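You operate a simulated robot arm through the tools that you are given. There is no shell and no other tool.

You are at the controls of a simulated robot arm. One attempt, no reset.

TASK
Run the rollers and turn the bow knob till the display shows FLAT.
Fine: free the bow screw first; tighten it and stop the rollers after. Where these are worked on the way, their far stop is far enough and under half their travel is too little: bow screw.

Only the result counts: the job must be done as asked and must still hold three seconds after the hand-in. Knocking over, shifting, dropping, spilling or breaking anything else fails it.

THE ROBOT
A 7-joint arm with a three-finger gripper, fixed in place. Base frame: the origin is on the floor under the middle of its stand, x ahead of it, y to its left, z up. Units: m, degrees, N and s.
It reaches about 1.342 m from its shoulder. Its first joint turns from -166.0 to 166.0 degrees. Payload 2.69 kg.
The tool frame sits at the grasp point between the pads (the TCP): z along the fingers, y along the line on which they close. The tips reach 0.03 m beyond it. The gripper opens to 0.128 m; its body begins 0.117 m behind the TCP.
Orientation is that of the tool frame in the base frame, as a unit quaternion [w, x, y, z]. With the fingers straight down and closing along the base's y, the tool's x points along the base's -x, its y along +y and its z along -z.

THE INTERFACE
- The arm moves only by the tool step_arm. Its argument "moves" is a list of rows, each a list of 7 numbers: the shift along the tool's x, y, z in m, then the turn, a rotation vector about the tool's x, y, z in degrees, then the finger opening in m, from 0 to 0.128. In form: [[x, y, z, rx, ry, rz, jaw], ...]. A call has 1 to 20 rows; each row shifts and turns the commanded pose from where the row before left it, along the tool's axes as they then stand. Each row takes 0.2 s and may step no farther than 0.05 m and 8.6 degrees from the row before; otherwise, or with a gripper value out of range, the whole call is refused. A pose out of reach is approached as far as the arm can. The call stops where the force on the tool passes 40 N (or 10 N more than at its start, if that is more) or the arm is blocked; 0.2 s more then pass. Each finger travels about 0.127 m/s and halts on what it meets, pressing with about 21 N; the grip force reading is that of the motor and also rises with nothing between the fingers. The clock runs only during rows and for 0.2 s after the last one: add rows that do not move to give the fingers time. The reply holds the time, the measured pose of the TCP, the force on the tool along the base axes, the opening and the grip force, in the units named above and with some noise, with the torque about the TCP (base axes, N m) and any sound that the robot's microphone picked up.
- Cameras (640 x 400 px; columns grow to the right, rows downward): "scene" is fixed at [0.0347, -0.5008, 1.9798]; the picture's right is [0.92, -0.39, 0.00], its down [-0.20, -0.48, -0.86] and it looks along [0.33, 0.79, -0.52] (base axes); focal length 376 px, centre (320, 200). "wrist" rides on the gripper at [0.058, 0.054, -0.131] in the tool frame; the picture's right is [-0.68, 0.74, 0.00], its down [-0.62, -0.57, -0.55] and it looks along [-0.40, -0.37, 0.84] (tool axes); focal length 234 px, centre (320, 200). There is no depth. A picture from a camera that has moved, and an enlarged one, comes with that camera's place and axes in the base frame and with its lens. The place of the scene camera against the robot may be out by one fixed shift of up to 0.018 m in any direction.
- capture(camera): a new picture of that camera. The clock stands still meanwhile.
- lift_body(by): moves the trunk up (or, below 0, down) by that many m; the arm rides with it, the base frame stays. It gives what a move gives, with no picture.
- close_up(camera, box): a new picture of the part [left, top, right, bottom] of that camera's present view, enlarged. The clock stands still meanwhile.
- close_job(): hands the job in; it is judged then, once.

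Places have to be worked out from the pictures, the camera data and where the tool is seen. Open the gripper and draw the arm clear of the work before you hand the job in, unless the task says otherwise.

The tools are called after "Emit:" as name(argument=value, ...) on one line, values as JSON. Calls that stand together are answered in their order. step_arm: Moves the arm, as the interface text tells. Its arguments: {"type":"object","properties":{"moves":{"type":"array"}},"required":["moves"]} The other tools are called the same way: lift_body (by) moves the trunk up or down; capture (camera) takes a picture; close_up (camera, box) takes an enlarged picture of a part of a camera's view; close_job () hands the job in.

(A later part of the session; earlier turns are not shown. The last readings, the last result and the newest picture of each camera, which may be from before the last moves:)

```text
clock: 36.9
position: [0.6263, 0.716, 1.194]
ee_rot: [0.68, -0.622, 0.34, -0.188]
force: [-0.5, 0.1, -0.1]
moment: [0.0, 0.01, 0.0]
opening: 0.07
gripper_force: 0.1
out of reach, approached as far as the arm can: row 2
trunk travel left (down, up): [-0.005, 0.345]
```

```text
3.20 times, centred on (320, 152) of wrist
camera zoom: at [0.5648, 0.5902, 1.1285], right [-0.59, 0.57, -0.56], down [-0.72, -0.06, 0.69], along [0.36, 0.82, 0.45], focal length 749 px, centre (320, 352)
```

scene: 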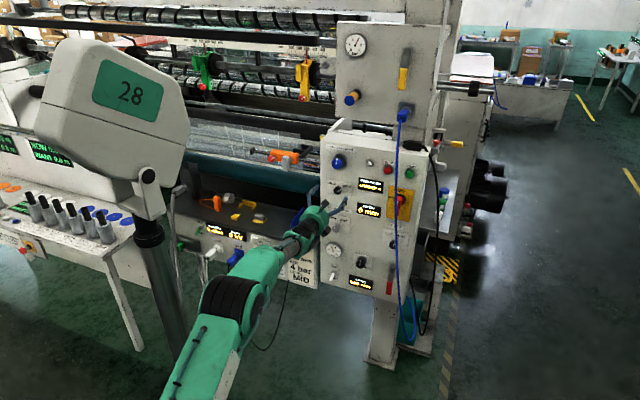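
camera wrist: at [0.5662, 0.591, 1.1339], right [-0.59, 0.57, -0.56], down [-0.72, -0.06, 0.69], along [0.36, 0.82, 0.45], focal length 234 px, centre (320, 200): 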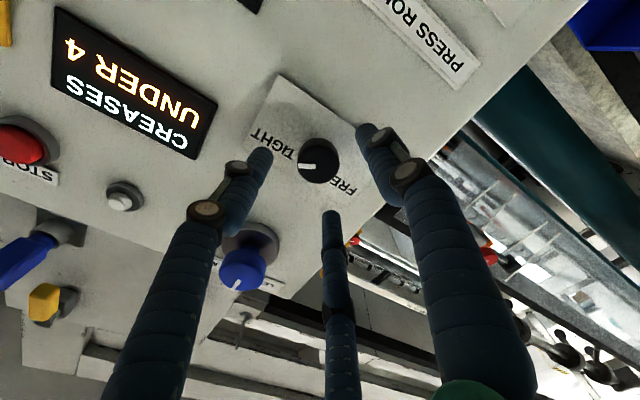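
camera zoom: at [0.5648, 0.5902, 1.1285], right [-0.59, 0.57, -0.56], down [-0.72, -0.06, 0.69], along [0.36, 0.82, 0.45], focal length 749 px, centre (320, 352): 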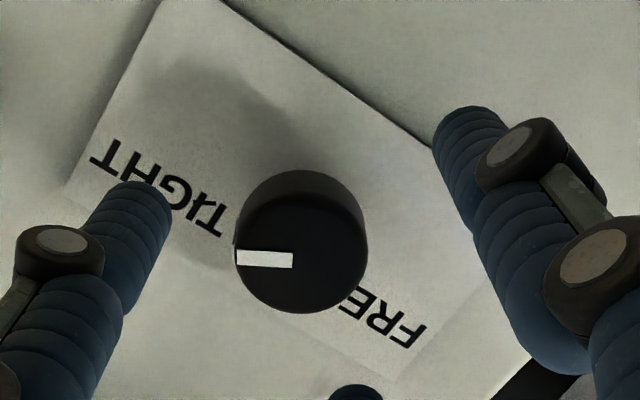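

The shift to the right is being clipped by a wrist joint at its stop. A small 1 degree yaw to the right should free it, so I combine that with the remaining 3 mm correction.

Emit:
step_arm(moves=[[0, 0, 0.0, 0.25, 1.0, 0, 0.07], [0.0033, -0.0022, 0, 0, 0, 0, 0.07], [0, 0, 0, 0, 0, 0, 0.07]])

Emit:
close_up(camera="wrist", box=[220, 90, 420, 215])

```text
clock: 37.6
position: [0.6266, 0.7134, 1.1948]
ee_rot: [0.68, -0.619, 0.342, -0.192]
force: [-0.5, -0.1, 0.0]
moment: [0.05, 0.01, 0.0]
opening: 0.07
gripper_force: 0.1
trunk travel left (down, up): [-0.005, 0.345]
```

```text
3.20 times, centred on (320, 152) of wrist
camera zoom: at [0.566, 0.5881, 1.1294], right [-0.59, 0.58, -0.56], down [-0.72, -0.06, 0.69], along [0.37, 0.81, 0.45], focal length 749 px, centre (320, 352)
```

zoom: 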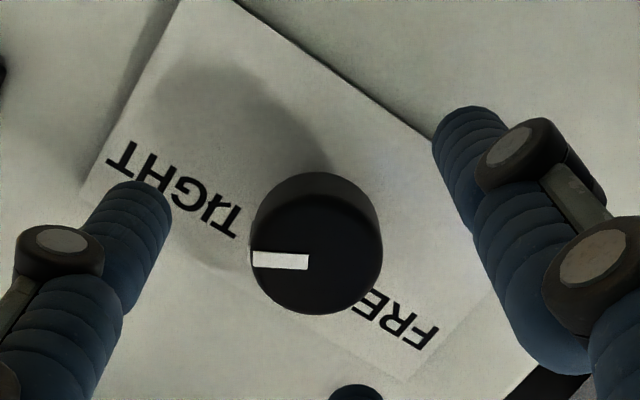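

The knob is now centred within about 1 mm. I advance 18 mm so the tips overlap the knob without reaching the plate.

Emit:
step_arm(moves=[[0, -0.0008, 0.009, 0, 0, 0, 0.07], [0, 0, 0.009, 0, 0, 0, 0.07], [0, 0, 0, 0, 0, 0, 0.07]])

Emit:
capture(camera="wrist")

Emit:
close_up(camera="scene", box=[300, 160, 380, 210])

```text
clock: 38.5
position: [0.6414, 0.7266, 1.1953]
ee_rot: [0.68, -0.62, 0.342, -0.191]
force: [0.9, 0.0, 0.1]
moment: [0.03, -0.02, 0.02]
opening: 0.0701
gripper_force: 0.0
trunk travel left (down, up): [-0.005, 0.345]
```

```text
taken
camera wrist: at [0.5799, 0.6012, 1.1302], right [-0.59, 0.58, -0.56], down [-0.72, -0.06, 0.69], along [0.37, 0.81, 0.45], focal length 234 px, centre (320, 200)
```

wrist: 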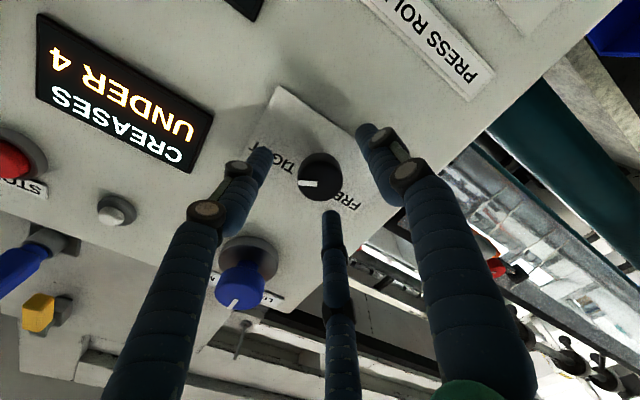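

```text
8.00 times, centred on (340, 185) of scene
camera zoom: at [0.0347, -0.5008, 1.9798], right [0.92, -0.39, 0.0], down [-0.2, -0.48, -0.86], along [0.33, 0.79, -0.52], focal length 3004 px, centre (160, 320)
```

zoom: 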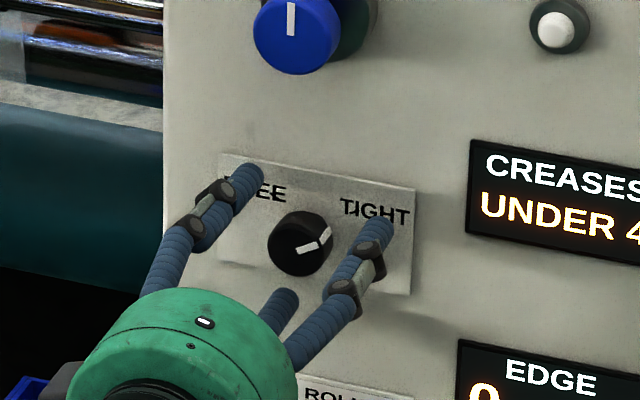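

The tips straddle the knob, centred. I close the fingers on it.

Emit:
step_arm(moves=[[0, 0, 0, 0, 0, 0, 0.05], [0, 0, 0, 0, 0, 0, 0.03], [0, 0, 0, 0, 0, 0, 0.015], [0, 0, 0, 0, 0, 0, 0.0]])

Emit:
capture(camera="wrist")

```text
clock: 39.5
position: [0.6405, 0.7264, 1.1953]
ee_rot: [0.68, -0.62, 0.343, -0.192]
force: [1.2, -2.2, -2.8]
moment: [-0.01, 0.01, -0.23]
opening: 0.031
gripper_force: 45.3
trunk travel left (down, up): [-0.005, 0.345]
```

```text
taken
camera wrist: at [0.58, 0.6008, 1.1297], right [-0.59, 0.58, -0.56], down [-0.72, -0.06, 0.69], along [0.37, 0.81, 0.45], focal length 234 px, centre (320, 200)
```

wrist: 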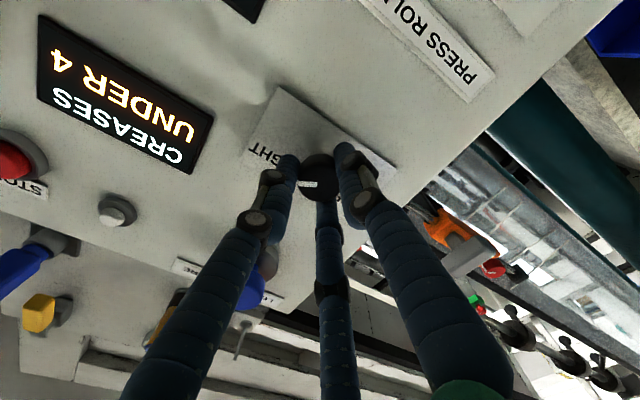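

Gripped: opening 0.031 m, grip force up, small side forces. I turn counter-clockwise toward FREE and watch the torque.

Emit:
step_arm(moves=[[0, 0, 0, 0, 0, -8, 0.0], [0, 0, 0, 0, 0, -8, 0.0], [0, 0, 0, 0, 0, -8, 0.0], [0, 0, 0, 0, 0, -8, 0.0]])

Emit:
close_up(camera="wrist", box=[220, 90, 420, 215])

```text
clock: 40.5
position: [0.6414, 0.7251, 1.195]
ee_rot: [-0.6, 0.691, -0.158, 0.371]
force: [14.3, 9.2, -0.5]
moment: [0.01, -0.03, -0.16]
opening: 0.0312
gripper_force: 45.2
trunk travel left (down, up): [-0.005, 0.345]
```

```text
3.20 times, centred on (320, 152) of wrist
camera zoom: at [0.6, 0.5811, 1.1634], right [-0.29, 0.28, -0.92], down [-0.93, 0.15, 0.34], along [0.23, 0.95, 0.22], focal length 749 px, centre (320, 352)
```

zoom: 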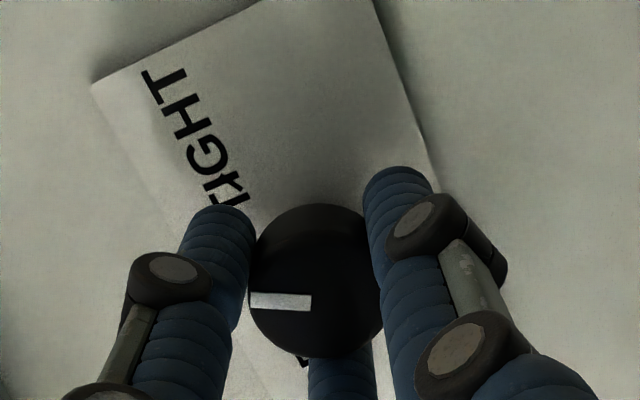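

The knob turns with the hand. There is about 16 N pull along the tool axis, so I ease forward a touch while continuing.

Emit:
step_arm(moves=[[0, 0, 0.001, 0, 0, -8, 0.0], [0, 0, 0.0005, 0, 0, -8, 0.0], [0, 0, 0.0005, 0, 0, -8, 0.0], [0, 0, 0, 0, 0, -8, 0.0]])

Emit:
close_up(camera="wrist", box=[220, 90, 420, 215])

```text
clock: 41.5
position: [0.6413, 0.7252, 1.195]
ee_rot: [-0.474, 0.707, 0.039, 0.523]
force: [-9.2, -22.8, -7.3]
moment: [-0.29, 0.28, -0.38]
opening: 0.0312
gripper_force: 45.1
trunk travel left (down, up): [-0.005, 0.345]
```

```text
3.20 times, centred on (320, 152) of wrist
camera zoom: at [0.6042, 0.5772, 1.2069], right [0.1, -0.1, -0.99], down [-0.97, 0.19, -0.12], along [0.2, 0.98, -0.08], focal length 749 px, centre (320, 352)
```

zoom: 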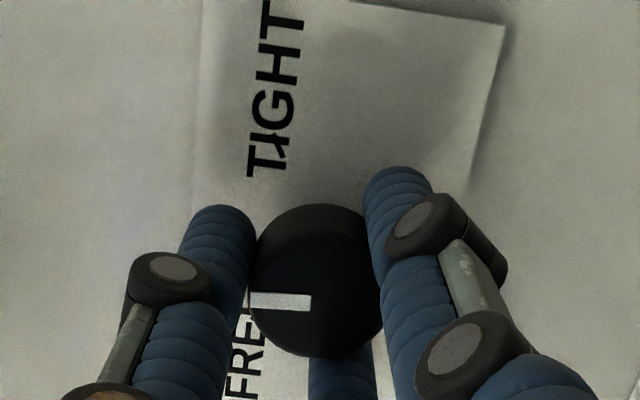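

The pointer is now straight up (about halfway) and I'm pushing in with 23 N, so I back off 1 mm and continue turning toward FREE.

Emit:
step_arm(moves=[[0, 0, -0.0012, 0, 0, -7, 0.0], [0, 0, 0, 0, 0, -7, 0.0], [0, 0, 0, 0, 0, -7, 0.0], [0, 0, 0, 0, 0, -7, 0.0]])

Emit:
close_up(camera="wrist", box=[220, 90, 420, 215])

```text
clock: 42.5
position: [0.6411, 0.7261, 1.1955]
ee_rot: [-0.333, 0.677, 0.208, 0.623]
force: [9.6, -7.0, -3.7]
moment: [-0.23, 0.22, -0.27]
opening: 0.031
gripper_force: 44.8
trunk travel left (down, up): [-0.005, 0.345]
```

```text
3.20 times, centred on (320, 152) of wrist
camera zoom: at [0.5938, 0.5875, 1.2423], right [0.42, -0.42, -0.81], down [-0.87, 0.08, -0.49], along [0.27, 0.91, -0.33], focal length 749 px, centre (320, 352)
```

zoom: 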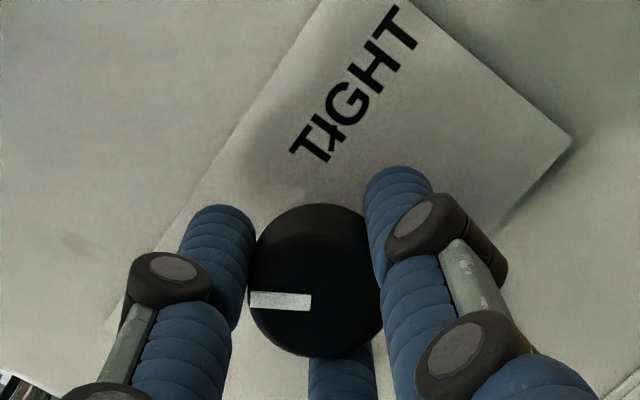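

About 30 degrees past the middle. I continue toward the FREE stop.

Emit:
step_arm(moves=[[0, 0, 0, 0, 0, -6, 0.0], [0, 0, 0, 0, 0, -6, 0.0], [0, 0, 0, 0, 0, -6, 0.0]])

Emit:
close_up(camera="wrist", box=[220, 90, 420, 215])

```text
clock: 43.2
position: [0.6411, 0.7257, 1.1961]
ee_rot: [-0.233, 0.636, 0.31, 0.667]
force: [13.4, -3.9, -4.0]
moment: [-0.16, 0.09, -0.4]
opening: 0.0312
gripper_force: 45.1
trunk travel left (down, up): [-0.005, 0.345]
```

```text
3.20 times, centred on (320, 152) of wrist
camera zoom: at [0.5813, 0.6, 1.2598], right [0.58, -0.57, -0.58], down [-0.73, -0.05, -0.68], along [0.36, 0.82, -0.45], focal length 749 px, centre (320, 352)
```

zoom: 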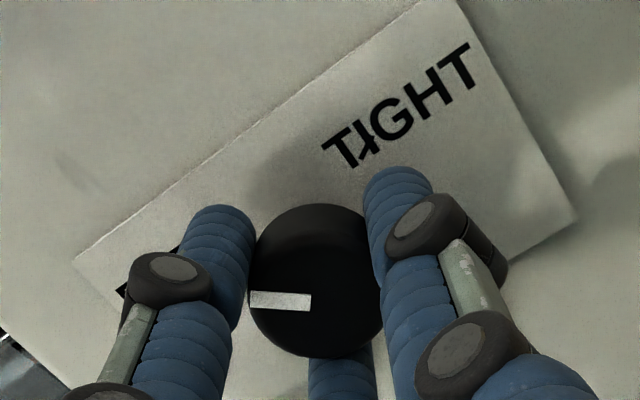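

Turned 110 degrees in total, pointer near the FREE tick. I try a little further to feel for the stop.

Emit:
step_arm(moves=[[0, 0, 0, 0, 0, -5, 0.0], [0, 0, 0, 0, 0, -5, 0.0]])

Emit:
close_up(camera="wrist", box=[220, 90, 420, 215])

Emit:
close_up(camera="scene", box=[300, 140, 400, 202])

```text
clock: 43.9
position: [0.6415, 0.7258, 1.1952]
ee_rot: [-0.175, 0.606, 0.366, 0.684]
force: [13.7, 0.2, -3.8]
moment: [-0.15, 0.12, -0.29]
opening: 0.0312
gripper_force: 44.8
trunk travel left (down, up): [-0.005, 0.345]
```

```text
3.20 times, centred on (320, 152) of wrist
camera zoom: at [0.5729, 0.6083, 1.2668], right [0.64, -0.63, -0.43], down [-0.64, -0.14, -0.75], along [0.42, 0.76, -0.5], focal length 749 px, centre (320, 352)
```

zoom: 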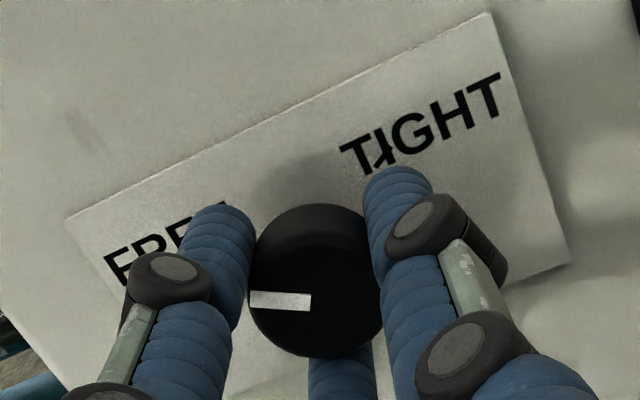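

```text
6.40 times, centred on (350, 171) of scene
camera zoom: at [0.0347, -0.5008, 1.9798], right [0.92, -0.39, 0.0], down [-0.2, -0.48, -0.86], along [0.33, 0.79, -0.52], focal length 2404 px, centre (128, 386)
```

zoom: 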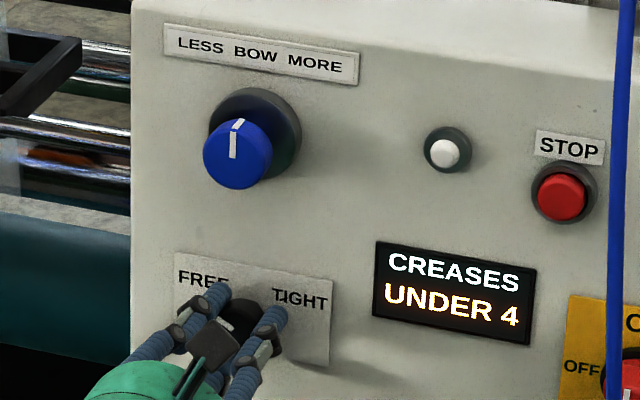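

No stop felt yet and the knob still follows the hand, at about -63 degrees. I nudge on in small steps watching the torque.

Emit:
step_arm(moves=[[0, 0, 0, 0, 0, -4, 0.0], [0, 0, 0, 0, 0, -4, 0.0]])

Emit:
close_up(camera="wrist", box=[220, 90, 420, 215])

```text
clock: 44.5
position: [0.642, 0.7253, 1.1953]
ee_rot: [-0.126, 0.579, 0.408, 0.695]
force: [4.6, 3.4, -2.8]
moment: [0.3, 0.39, 0.08]
opening: 0.0312
gripper_force: 44.7
trunk travel left (down, up): [-0.005, 0.345]
```

```text
3.20 times, centred on (320, 152) of wrist
camera zoom: at [0.5657, 0.6153, 1.271], right [0.68, -0.67, -0.3], down [-0.57, -0.21, -0.79], along [0.47, 0.71, -0.53], focal length 749 px, centre (320, 352)
```

zoom: 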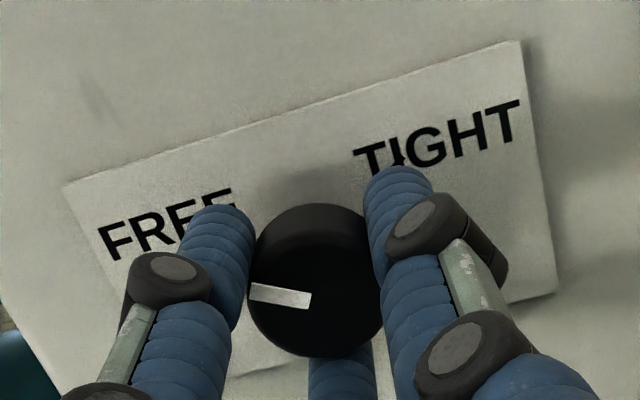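

Torque about the tool axis rose to 0.5 N m and the pointer slipped slightly in the fingers: that is the FREE stop. I open the fingers and back straight out.

Emit:
step_arm(moves=[[0, 0, 0, 0, 0, 0, 0.07], [0, 0, 0, 0, 0, 0, 0.07], [0, 0, 0, 0, 0, 0, 0.07], [0, 0, -0.03, 0, 0, 0, 0.07], [0, 0, -0.03, 0, 0, 0, 0.07], [0, 0, -0.03, 0, 0, 0, 0.07]])

Emit:
capture(camera="wrist")

Emit:
close_up(camera="wrist", box=[240, 80, 400, 180])

```text
clock: 45.9
position: [0.5791, 0.6627, 1.1954]
ee_rot: [-0.126, 0.579, 0.407, 0.695]
force: [0.3, 0.2, -0.5]
moment: [0.05, -0.02, 0.01]
opening: 0.0703
gripper_force: 0.0
trunk travel left (down, up): [-0.005, 0.345]
```

```text
taken
camera wrist: at [0.503, 0.5524, 1.2721], right [0.68, -0.67, -0.31], down [-0.57, -0.21, -0.8], along [0.47, 0.71, -0.52], focal length 234 px, centre (320, 200)
```

wrist: 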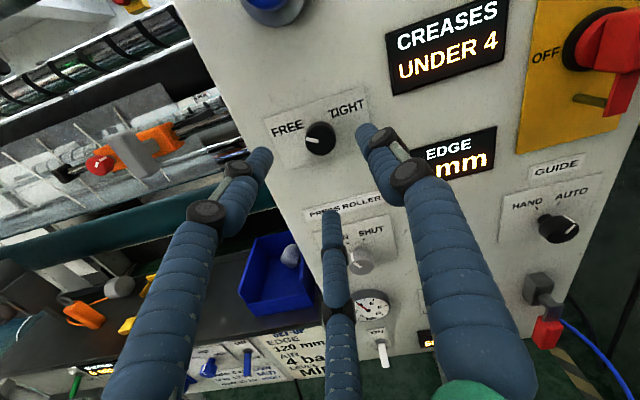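

```text
4.00 times, centred on (320, 130) of wrist
camera zoom: at [0.503, 0.5524, 1.2721], right [0.68, -0.67, -0.31], down [-0.57, -0.21, -0.8], along [0.47, 0.71, -0.52], focal length 937 px, centre (320, 480)
```

zoom: 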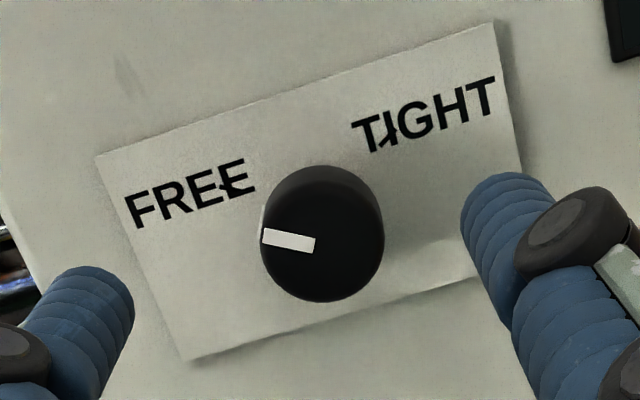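

The pointer is at FREE. Next is START, where the hanging cable is about 4 cm to its left and 11 cm in front, so I must come in from the right. I back off well clear and test moving right and up in this configuration.

Emit:
step_arm(moves=[[0, 0, -0.04, 0, 0, 0, 0.07], [0, 0, -0.04, 0, 0, 0, 0.07], [0, 0, -0.04, 0, 0, 0, 0.07], [0, 0, -0.03, 0, 0, 0, 0.05], [0.001, 0.0335, 0, 0, 0, 0, 0.03], [0.001, 0.0335, 0, 0, 0, 0, 0.02], [0.001, 0.0335, 0, 0, 0, 0, 0.0], [0.001, 0.0335, 0, 0, 0, 0, 0.0]])

Emit:
capture(camera="wrist")

Emit:
capture(camera="scene")

```text
clock: 47.6
position: [0.5064, 0.5112, 1.2727]
ee_rot: [-0.117, 0.586, 0.4, 0.694]
force: [0.3, -1.2, -0.3]
moment: [0.03, 0.0, -0.03]
opening: 0.0022
gripper_force: 21.3
out of reach, approached as far as the arm can: row 6, 7, 8
trunk travel left (down, up): [-0.005, 0.345]
```

```text
taken
camera wrist: at [0.4289, 0.4026, 1.3487], right [0.66, -0.69, -0.3], down [-0.58, -0.2, -0.79], along [0.48, 0.7, -0.53], focal length 234 px, centre (320, 200)
```

wrist: 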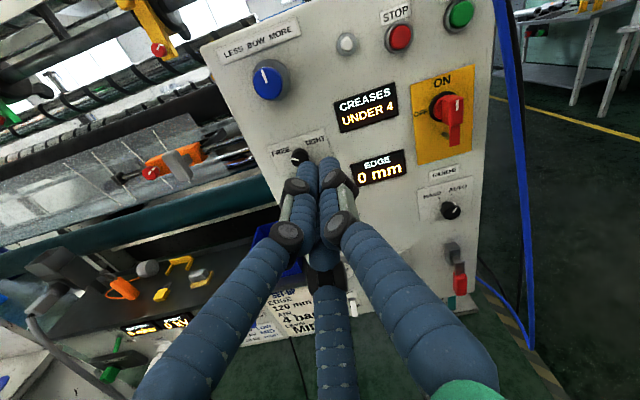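

```text
taken
```

scene: 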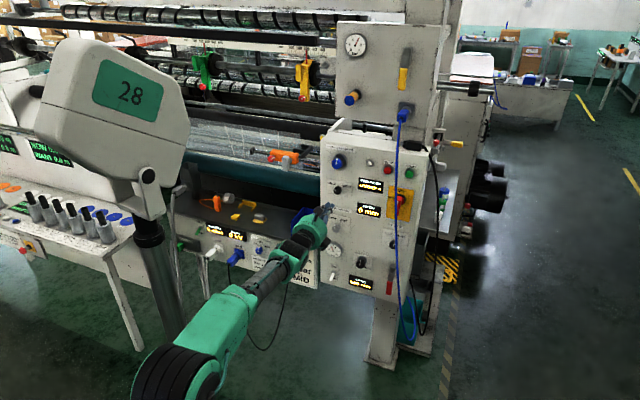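

This flipped wrist cannot go right. Tilting the hand down past the forearm direction should let it point down-left freely, which suits START, so I pitch down in place and see.

Emit:
step_arm(moves=[[0, 0, 0, 3.36, -7.26, -0.14, 0.0], [0, 0, 0, 3.36, -7.26, -0.14, 0.0], [0, 0, 0, 3.36, -7.26, -0.14, 0.0], [0, 0, 0, 3.36, -7.26, -0.14, 0.0], [0, 0, 0, 3.36, -7.26, -0.14, 0.0]])

Emit:
capture(camera="scene")

```text
clock: 49.0
position: [0.4927, 0.4847, 1.3488]
ee_rot: [-0.091, 0.677, 0.472, 0.556]
force: [-4.7, -4.5, 5.2]
moment: [-0.13, 0.14, -0.02]
opening: 0.0024
gripper_force: 20.7
out of reach, approached as far as the arm can: row 4, 5
trunk travel left (down, up): [-0.005, 0.345]
stopped in row 5: the arm was blocked; the commanded pose is now the measured one
```

```text
taken
```

scene: 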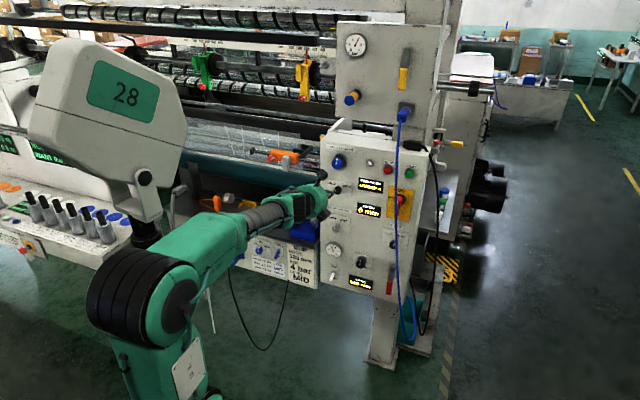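

The arm was blocked: the elbow swung up into the display post. I reverse the pitch right away so the elbow drops back.

Emit:
step_arm(moves=[[0, 0, 0, -3.36, 7.26, 0.14, 0.0], [0, 0, 0, -3.36, 7.26, 0.14, 0.0]])

Emit:
capture(camera="scene")

```text
clock: 49.9
position: [0.5234, 0.5196, 1.3441]
ee_rot: [-0.103, 0.64, 0.447, 0.616]
force: [-1.6, -2.0, 0.8]
moment: [-0.05, 0.06, -0.01]
opening: 0.0023
gripper_force: 21.5
out of reach, approached as far as the arm can: row 1
trunk travel left (down, up): [-0.005, 0.345]
stopped in row 2: the arm was blocked; the commanded pose is now the measured one
```

```text
taken
```

scene: 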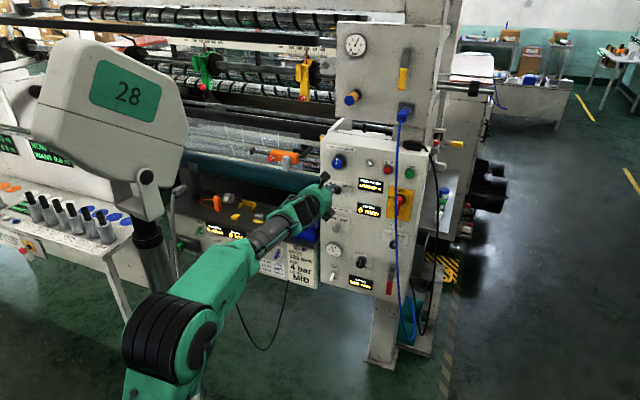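

The post stands only about 18 cm left of the base axis, so the elbow must stay forward and right. I move the hand straight ahead toward the panel (0.2 m of free space) to extend the arm and bring the elbow off the post.

Emit:
step_arm(moves=[[0.0064, 0.0019, 0.0292, 0, 0, 0, 0.0], [0.0064, 0.0019, 0.0292, 0, 0, 0, 0.0], [0.0064, 0.0019, 0.0292, 0, 0, 0, 0.0]])

Emit:
capture(camera="scene")

```text
clock: 50.6
position: [0.5902, 0.5899, 1.3345]
ee_rot: [-0.1, 0.643, 0.449, 0.612]
force: [-0.1, -0.4, 0.1]
moment: [0.0, -0.02, -0.02]
opening: 0.0023
gripper_force: 20.9
trunk travel left (down, up): [-0.005, 0.345]
```

```text
taken
```

scene: 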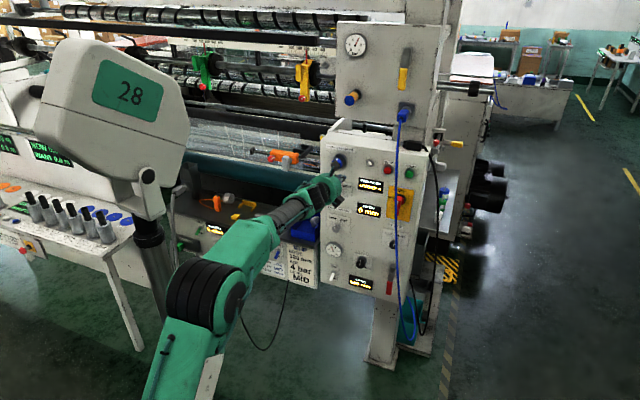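

Clear again and the post looks undisturbed. From this extended pose I pitch the hand further down in small steps.

Emit:
step_arm(moves=[[0, 0, 0, 2.6, -5.4, 0, 0.0], [0, 0, 0, 2.6, -5.4, 0, 0.0], [0, 0, 0, 2.6, -5.4, 0, 0.0]])

Emit:
capture(camera="scene")

```text
clock: 51.5
position: [0.593, 0.5845, 1.3404]
ee_rot: [-0.079, 0.692, 0.476, 0.537]
force: [-0.7, -0.2, -7.6]
moment: [0.53, -0.55, -0.03]
opening: 0.0021
gripper_force: 21.0
out of reach, approached as far as the arm can: row 2, 3
trunk travel left (down, up): [-0.005, 0.345]
```

```text
taken
```

scene: 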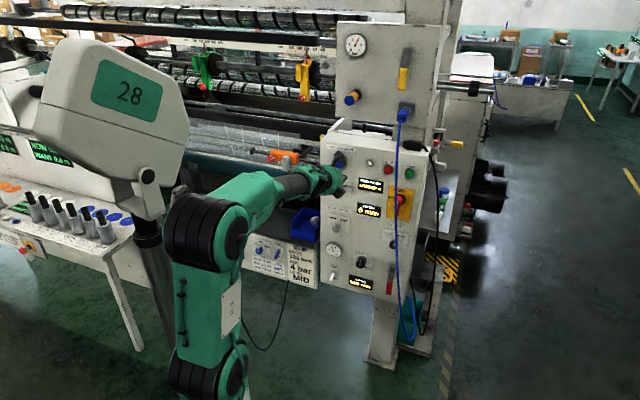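

Pitching down in this configuration pushes the elbow up beside the post, so that is the wrong way. I pitch back to level and will retrace the proven sweep back to the original wrist configuration for START.

Emit:
step_arm(moves=[[0, 0, 0, -2.65, 5.4, 0, 0.0], [0, 0, 0, -2.65, 5.4, 0, 0.0], [0, 0, 0, -3.53, 7.18, 0, 0.0], [0, 0, 0, -3.53, 7.18, 0, 0.0]])

Emit:
capture(camera="scene")

```text
clock: 52.5
position: [0.608, 0.5887, 1.3276]
ee_rot: [-0.087, 0.614, 0.411, 0.668]
force: [-0.2, -0.5, -8.4]
moment: [0.58, -0.67, 0.02]
opening: 0.0023
gripper_force: 20.8
out of reach, approached as far as the arm can: row 1, 2, 4
trunk travel left (down, up): [-0.005, 0.345]
```

```text
taken
```

scene: 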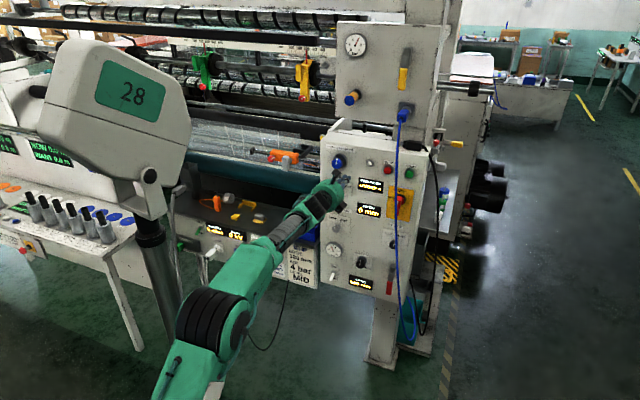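

Level again and clear of the post. I now retrace toward the raised pose near (0.55, 0.37, 1.59), pitching up as I go.

Emit:
step_arm(moves=[[0.0181, 0.0245, -0.0228, -2.49, 5.01, 0, 0.0], [0.0199, 0.0255, -0.02, -2.49, 5.01, 0, 0.0], [0.0216, 0.0263, -0.0171, -2.49, 5.01, 0, 0.0], [0.0229, 0.0269, -0.014, -2.49, 5.01, 0, 0.0], [0.0241, 0.0275, -0.0108, -2.49, 5.01, 0, 0.0]])

Emit:
capture(camera="scene")

```text
clock: 53.6
position: [0.5261, 0.4957, 1.5058]
ee_rot: [-0.101, 0.461, 0.294, 0.831]
force: [-0.3, 0.1, -0.6]
moment: [0.02, 0.02, -0.04]
opening: 0.0021
gripper_force: 21.1
out of reach, approached as far as the arm can: row 3, 4, 5
trunk travel left (down, up): [-0.005, 0.345]
```

```text
taken
```

scene: 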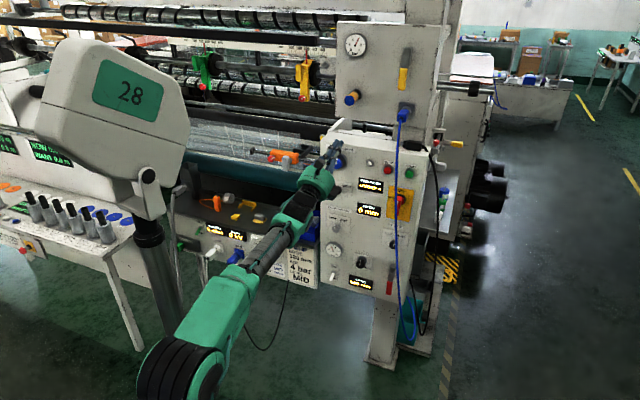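

The right-hand limit shows again; on the way out I had the hand yawed right at this height. I yaw right while pitching up to rejoin the proven path.

Emit:
step_arm(moves=[[0.0105, 0.0358, -0.0043, -5.17, 1.71, 0, 0.0], [0.0105, 0.0358, -0.0043, -5.17, 1.71, 0, 0.0], [0.0105, 0.0358, -0.0043, -5.17, 1.71, 0, 0.0], [0.0105, 0.0358, -0.0043, -5.17, 1.71, 0, 0.0]])

Emit:
capture(camera="scene")

```text
clock: 54.6
position: [0.5443, 0.3663, 1.5784]
ee_rot: [-0.042, 0.414, 0.139, 0.899]
force: [-1.2, 0.7, -0.2]
moment: [0.0, -0.01, -0.02]
opening: 0.0022
gripper_force: 20.6
trunk travel left (down, up): [-0.005, 0.345]
```

```text
taken
```

scene: 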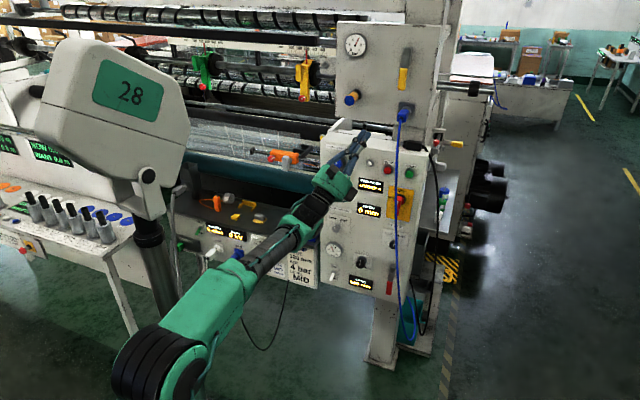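

No limit now. I continue sweeping the hand to point right, at about (0.725, 0.185, 1.67), as on the way in.

Emit:
step_arm(moves=[[-0.0085, 0.0325, 0.0195, -8.08, -2.11, 0, 0.0], [-0.0077, 0.0294, 0.0242, -8.08, -2.11, 0, 0.0], [-0.0067, 0.0258, 0.0284, -8.08, -2.11, 0, 0.0], [-0.0056, 0.0216, 0.0319, -8.08, -2.11, 0, 0.0], [-0.0044, 0.0168, 0.0348, -8.08, -2.11, 0, 0.0], [-0.0031, 0.0117, 0.037, -8.08, -2.11, 0, 0.0], [-0.0017, 0.0065, 0.0382, -8.08, -2.11, 0, 0.0]])

Emit:
capture(camera="scene")

```text
clock: 56.2
position: [0.7274, 0.1802, 1.6676]
ee_rot: [0.176, 0.493, -0.297, 0.799]
force: [0.4, -0.3, -0.1]
moment: [-0.01, 0.02, 0.0]
opening: 0.0022
gripper_force: 20.7
trunk travel left (down, up): [-0.005, 0.345]
```

```text
taken
```

scene: 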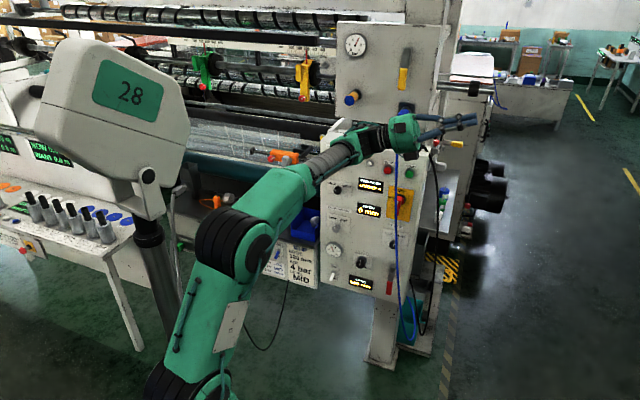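

Back at the pointing-right pose without limits. I continue sweeping around the forearm axis down to fingers-down.

Emit:
step_arm(moves=[[-0.0455, 0.0154, -0.0036, -2.7, -8.0, 0, 0.0], [-0.0455, 0.0154, -0.0036, -2.7, -8.0, 0, 0.0], [-0.0455, 0.0154, -0.0036, -2.7, -8.0, 0, 0.0], [-0.0455, 0.0154, -0.0036, -2.7, -8.0, 0, 0.0], [-0.0455, 0.0154, -0.0036, -2.7, -8.0, 0, 0.0], [-0.0455, 0.0154, -0.0036, -2.7, -8.0, 0, 0.0], [-0.0455, 0.0154, -0.0036, -2.7, -8.0, 0, 0.0], [-0.0455, 0.0154, -0.0036, -2.7, -8.0, 0, 0.0], [-0.0455, 0.0154, -0.0036, -2.7, -8.0, 0, 0.0], [-0.0455, 0.0154, -0.0036, -2.7, -8.0, 0, 0.0]])

Emit:
capture(camera="scene")

```text
clock: 58.5
position: [0.6035, 0.2998, 1.2603]
ee_rot: [0.047, 0.836, -0.503, 0.214]
force: [0.3, -0.7, -0.7]
moment: [0.0, 0.01, 0.01]
opening: 0.0021
gripper_force: 20.7
trunk travel left (down, up): [-0.005, 0.345]
```

```text
taken
```

scene: 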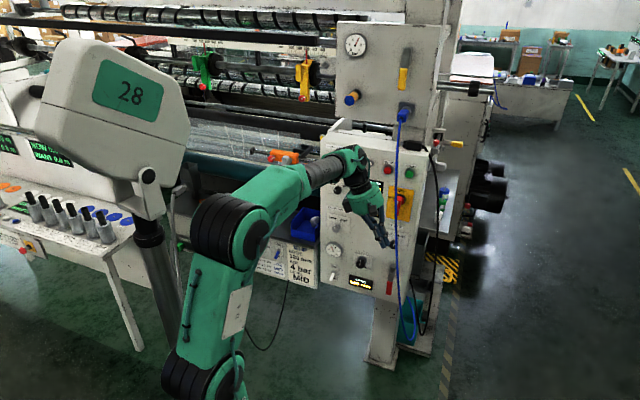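

The hand is nearly fingers-down in its original wrist configuration. Now I swing it up to point forward-left and down about 25 degrees, arriving at a standoff to the right of the cable and in front of START.

Emit:
step_arm(moves=[[0.0074, -0.0231, -0.0088, 4.8, -6.08, 0, 0.0], [0.0065, -0.0238, -0.0076, 4.8, -6.08, 0, 0.0], [0.0058, -0.0244, -0.0062, 4.8, -6.08, 0, 0.0], [0.0052, -0.0249, -0.0047, 4.8, -6.08, 0, 0.0], [0.0048, -0.0252, -0.0031, 4.8, -6.08, 0, 0.0]])

Emit:
capture(camera="scene")

Emit:
capture(camera="wrist")

```text
clock: 59.6
position: [0.7051, 0.3392, 1.3324]
ee_rot: [-0.26, 0.854, -0.442, 0.087]
force: [-0.8, 0.5, 0.4]
moment: [-0.02, -0.02, -0.03]
opening: 0.0023
gripper_force: 21.8
trunk travel left (down, up): [-0.005, 0.345]
```

```text
taken
```

scene: 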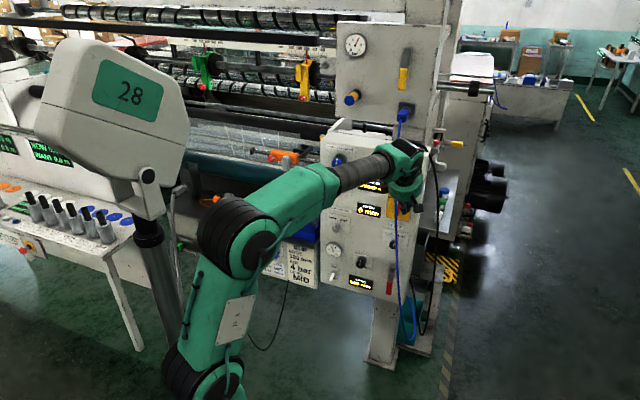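

```text
taken
camera wrist: at [0.6504, 0.2189, 1.4116], right [-0.92, 0.19, -0.33], down [-0.17, 0.56, 0.81], along [0.34, 0.81, -0.49], focal length 234 px, centre (320, 200)
```

wrist: 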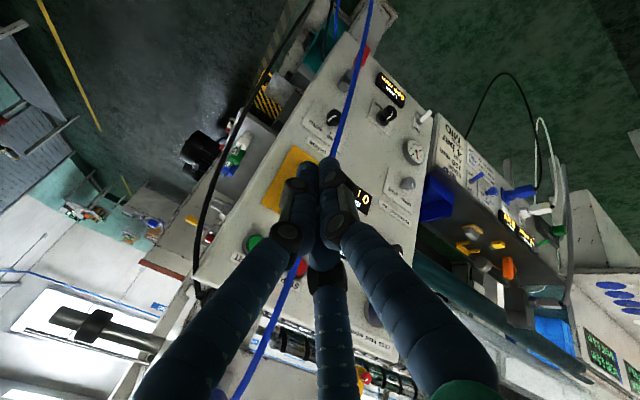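

No limits in this configuration, and the black cable at the right edge (p about 9 cm right of START) is out of the way. I finish the swing to the standoff.

Emit:
step_arm(moves=[[0.0045, -0.0254, -0.0015, 4.8, -6.08, 0, 0.0], [0.0044, -0.0254, 0.0002, 4.8, -6.08, 0, 0.0], [0.0045, -0.0254, 0.0018, 4.8, -6.08, 0, 0.0], [0.0048, -0.0251, 0.0035, 4.8, -6.08, 0, 0.0], [0.0053, -0.0247, 0.005, 4.8, -6.08, 0, 0.0]])

Emit:
capture(camera="scene")

Emit:
capture(camera="wrist")

```text
clock: 60.9
position: [0.8035, 0.3798, 1.4029]
ee_rot: [-0.536, 0.775, -0.332, -0.048]
force: [0.2, 0.0, -0.3]
moment: [-0.03, -0.04, -0.04]
opening: 0.0023
gripper_force: 20.6
trunk travel left (down, up): [-0.005, 0.345]
```

```text
taken
```

scene: 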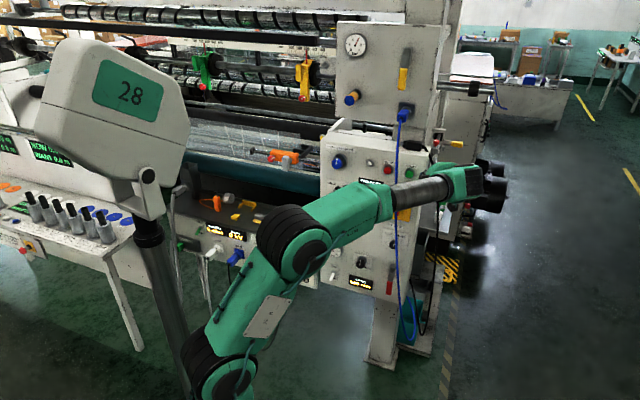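

```text
taken
camera wrist: at [0.7813, 0.2279, 1.3895], right [-0.94, 0.16, -0.3], down [-0.31, -0.07, 0.95], along [0.13, 0.98, 0.12], focal length 234 px, centre (320, 200)
```

wrist: 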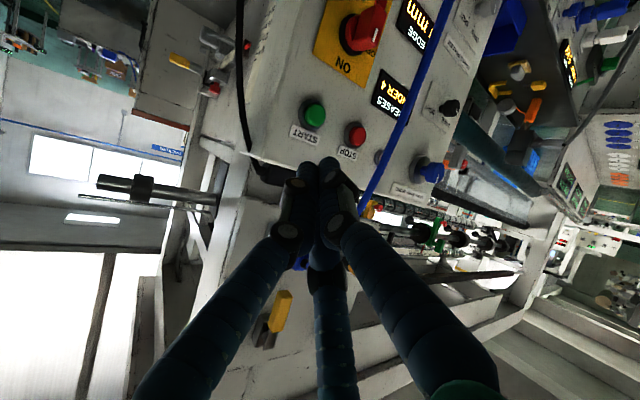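

At the standoff, START is in clear view and the blue cable lies on the far side (toward STOP). I zoom in for precision.

Emit:
close_up(camera="wrist", box=[260, 70, 420, 170])

Emit:
close_up(camera="wrist", box=[240, 130, 400, 230])

```text
4.00 times, centred on (340, 120) of wrist
camera zoom: at [0.7813, 0.2279, 1.3895], right [-0.94, 0.16, -0.3], down [-0.31, -0.07, 0.95], along [0.13, 0.98, 0.12], focal length 937 px, centre (240, 520)
```

zoom: 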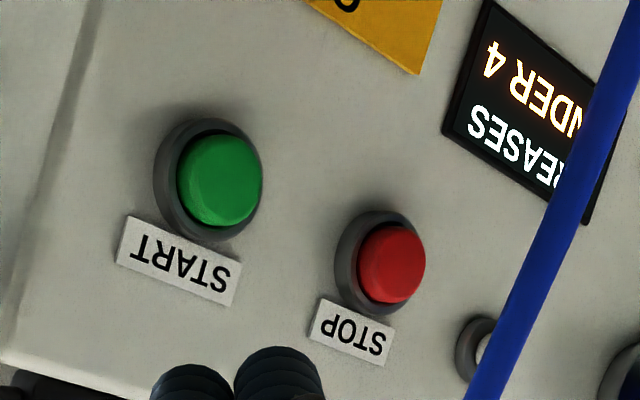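

```text
4.00 times, centred on (320, 180) of wrist
camera zoom: at [0.7813, 0.2279, 1.3895], right [-0.94, 0.16, -0.3], down [-0.31, -0.07, 0.95], along [0.13, 0.98, 0.12], focal length 937 px, centre (320, 280)
```

zoom: 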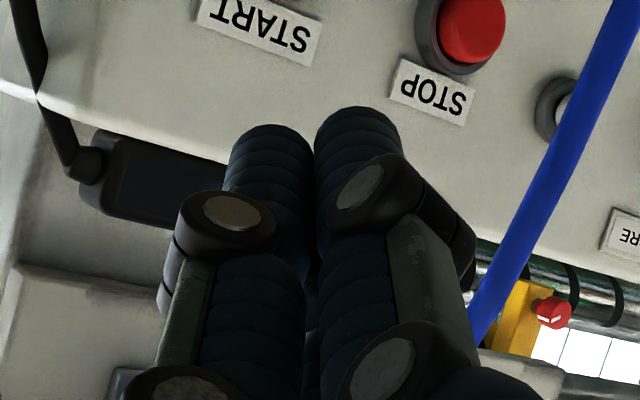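

START's face is at about (0.865, 0.548, 1.318). I move along the pointing direction to about 2 cm short of the button with closed fingers.

Emit:
step_arm(moves=[[-0.0015, 0.005, 0.038, 0, 0, 0, 0.0], [-0.0015, 0.005, 0.038, 0, 0, 0, 0.0], [-0.0015, 0.005, 0.038, 0, 0, 0, 0.0], [-0.0015, 0.005, 0.036, 0, 0, 0, 0.0]])

Emit:
capture(camera="wrist")

Emit:
close_up(camera="scene", box=[360, 130, 456, 190])

```text
clock: 61.9
position: [0.8308, 0.5068, 1.3254]
ee_rot: [-0.535, 0.775, -0.333, -0.049]
force: [0.1, 0.1, -0.5]
moment: [-0.01, 0.02, 0.01]
opening: 0.0023
gripper_force: 20.7
trunk travel left (down, up): [-0.005, 0.345]
```

```text
taken
camera wrist: at [0.8078, 0.3549, 1.3123], right [-0.94, 0.16, -0.3], down [-0.31, -0.07, 0.95], along [0.13, 0.98, 0.12], focal length 234 px, centre (320, 200)
```

wrist: 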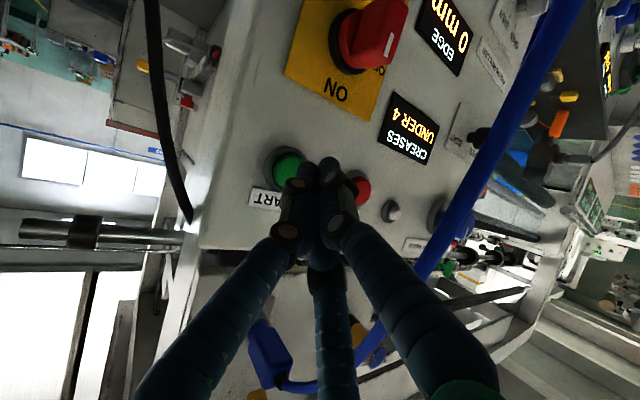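

```text
6.67 times, centred on (408, 160) of scene
camera zoom: at [0.0347, -0.5008, 1.9798], right [0.92, -0.39, 0.0], down [-0.2, -0.48, -0.86], along [0.33, 0.79, -0.52], focal length 2504 px, centre (-267, 467)
```

zoom: 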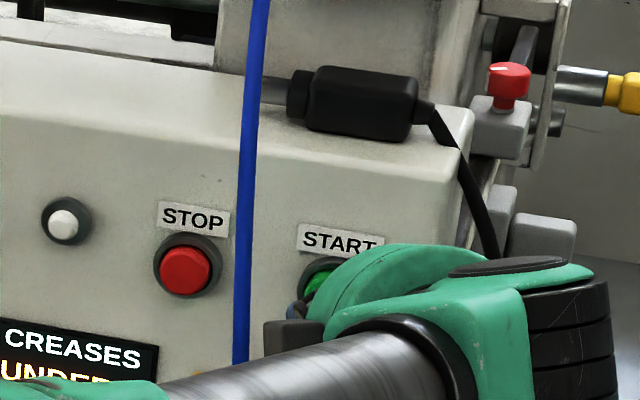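

Aligned with START and 2 cm short; the blue cable stays about 6 cm from the finger axis. I press along the panel normal in small steps, watching force and sound.

Emit:
step_arm(moves=[[0.002, -0.0054, 0.0082, 0, 0, 0, 0.0], [0.0016, -0.0043, 0.0066, 0, 0, 0, 0.0], [0.001, -0.0027, 0.0041, 0, 0, 0, 0.0]])

Emit:
close_up(camera="wrist", box=[240, 120, 400, 220])

```text
clock: 62.6
position: [0.8456, 0.5226, 1.3237]
ee_rot: [-0.534, 0.776, -0.332, -0.049]
force: [-1.7, -1.3, -0.1]
moment: [-0.02, 0.03, 0.01]
opening: 0.0025
gripper_force: 21.0
trunk travel left (down, up): [-0.005, 0.345]
heard: click
```

```text
4.00 times, centred on (320, 170) of wrist
camera zoom: at [0.8234, 0.3714, 1.3111], right [-0.94, 0.16, -0.3], down [-0.31, -0.07, 0.95], along [0.13, 0.98, 0.12], focal length 937 px, centre (320, 320)
```

zoom: 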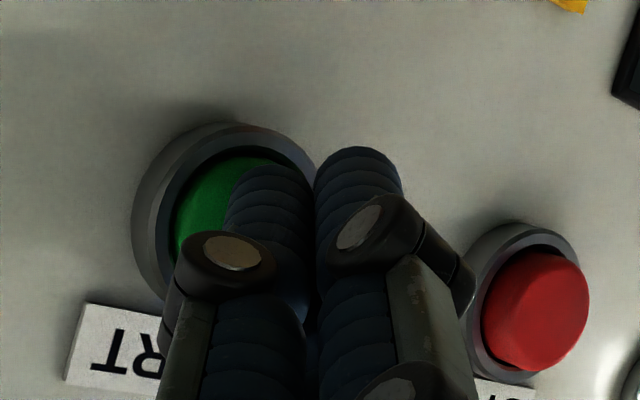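

A click was heard with light contact force: START went in. I back off from the button and check the lamp and display.

Emit:
step_arm(moves=[[-0.002, 0.0054, -0.0082, 0, 0, 0, 0.0], [-0.004, 0.0108, -0.0164, 0, 0, 0, 0.0]])

Emit:
close_up(camera="scene", box=[315, 130, 411, 190])

Emit:
capture(camera="wrist")

```text
clock: 63.2
position: [0.8272, 0.5014, 1.3239]
ee_rot: [-0.534, 0.776, -0.332, -0.048]
force: [0.4, 0.7, -0.1]
moment: [-0.01, -0.01, 0.02]
opening: 0.0024
gripper_force: 20.8
trunk travel left (down, up): [-0.005, 0.345]
```

```text
6.67 times, centred on (363, 160) of scene
camera zoom: at [0.0347, -0.5008, 1.9798], right [0.92, -0.39, 0.0], down [-0.2, -0.48, -0.86], along [0.33, 0.79, -0.52], focal length 2504 px, centre (33, 467)
```

zoom: 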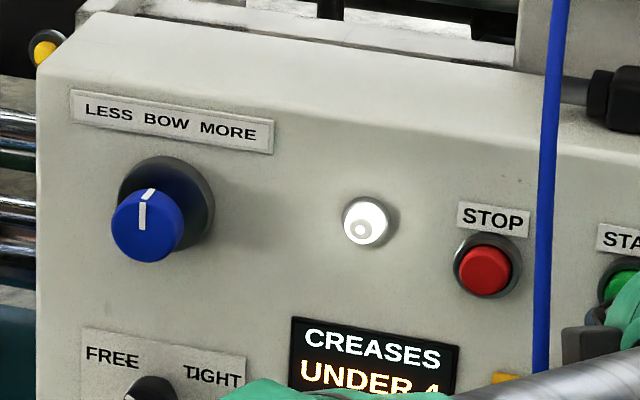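

```text
taken
camera wrist: at [0.8042, 0.3509, 1.3113], right [-0.94, 0.16, -0.3], down [-0.31, -0.07, 0.95], along [0.13, 0.98, 0.11], focal length 234 px, centre (320, 200)
```

wrist: 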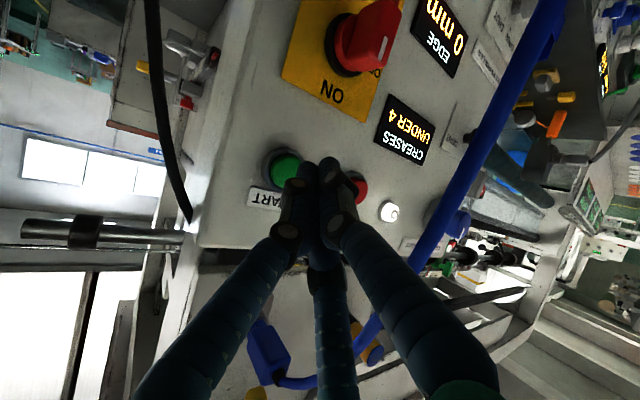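

The white lamp is lit, so the rollers are running, and the screw is FREE. For the bow knob I need the flipped wrist again, so I retrace the same proven path in reverse, starting with the retreat from START.

Emit:
step_arm(moves=[[0.0015, -0.005, -0.036, 0, 0, 0, 0.0], [0.0015, -0.005, -0.036, 0, 0, 0, 0.0], [0.0015, -0.005, -0.036, 0, 0, 0, 0.0], [0.0015, -0.005, -0.034, 0, 0, 0, 0.0], [-0.0058, 0.0243, -0.0065, -4.8, 6.08, 0, 0.0], [-0.0053, 0.0247, -0.005, -4.8, 6.08, 0, 0.0], [-0.0048, 0.0251, -0.0035, -4.8, 6.08, 0, 0.0], [-0.0045, 0.0254, -0.0018, -4.8, 6.08, 0, 0.0], [-0.0044, 0.0254, -0.0002, -4.8, 6.08, 0, 0.0], [-0.0045, 0.0254, 0.0015, -4.8, 6.08, 0, 0.0], [-0.0048, 0.0252, 0.0031, -4.8, 6.08, 0, 0.0], [-0.0052, 0.0249, 0.0047, -4.8, 6.08, 0, 0.0], [-0.0058, 0.0244, 0.0062, -4.8, 6.08, 0, 0.0], [-0.0065, 0.0238, 0.0076, -4.8, 6.08, 0, 0.0]])

Emit:
capture(camera="scene")

```text
clock: 66.2
position: [0.6002, 0.2989, 1.2564]
ee_rot: [0.048, 0.836, -0.503, 0.214]
force: [0.7, -0.4, 0.3]
moment: [0.06, 0.0, 0.03]
opening: 0.0025
gripper_force: 21.1
trunk travel left (down, up): [-0.005, 0.345]
```

```text
taken
```

scene: 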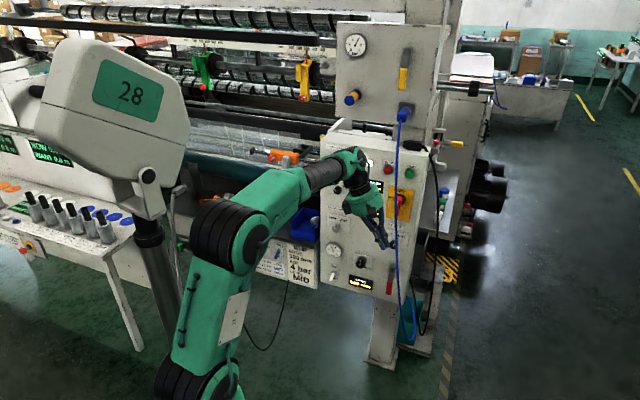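

Matches the earlier waypoint. I retrace the sweep to the right and up to the raised pose.

Emit:
step_arm(moves=[[0.0455, -0.0154, -0.0036, 2.7, 8.0, 0, 0.0], [0.0455, -0.0154, -0.0036, 2.7, 8.0, 0, 0.0], [0.0455, -0.0154, -0.0036, 2.7, 8.0, 0, 0.0], [0.0455, -0.0154, -0.0036, 2.7, 8.0, 0, 0.0], [0.0455, -0.0154, -0.0036, 2.7, 8.0, 0, 0.0], [0.0455, -0.0154, -0.0036, 2.7, 8.0, 0, 0.0], [0.0455, -0.0154, -0.0036, 2.7, 8.0, 0, 0.0], [0.0455, -0.0154, -0.0036, 2.7, 8.0, 0, 0.0], [0.0455, -0.0154, -0.0036, 2.7, 8.0, 0, 0.0], [0.0455, -0.0154, -0.0036, 2.7, 8.0, 0, 0.0], [0.0003, -0.001, -0.0388, 8.08, 2.11, 0, 0.0], [0.0017, -0.0065, -0.0382, 8.08, 2.11, 0, 0.0], [0.0031, -0.0117, -0.037, 8.08, 2.11, 0, 0.0], [0.0044, -0.0168, -0.0348, 8.08, 2.11, 0, 0.0], [0.0056, -0.0216, -0.0319, 8.08, 2.11, 0, 0.0], [0.0067, -0.0258, -0.0284, 8.08, 2.11, 0, 0.0], [0.0077, -0.0294, -0.0242, 8.08, 2.11, 0, 0.0]])

Emit:
capture(camera="scene")

```text
clock: 69.8
position: [0.5386, 0.368, 1.5729]
ee_rot: [-0.044, 0.414, 0.14, 0.898]
force: [0.1, -0.5, -0.5]
moment: [0.01, -0.01, -0.03]
opening: 0.0023
gripper_force: 20.8
trunk travel left (down, up): [-0.005, 0.345]
```

```text
taken
```

scene: 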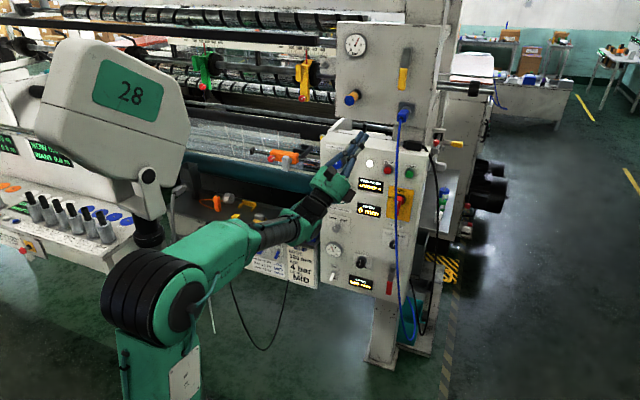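

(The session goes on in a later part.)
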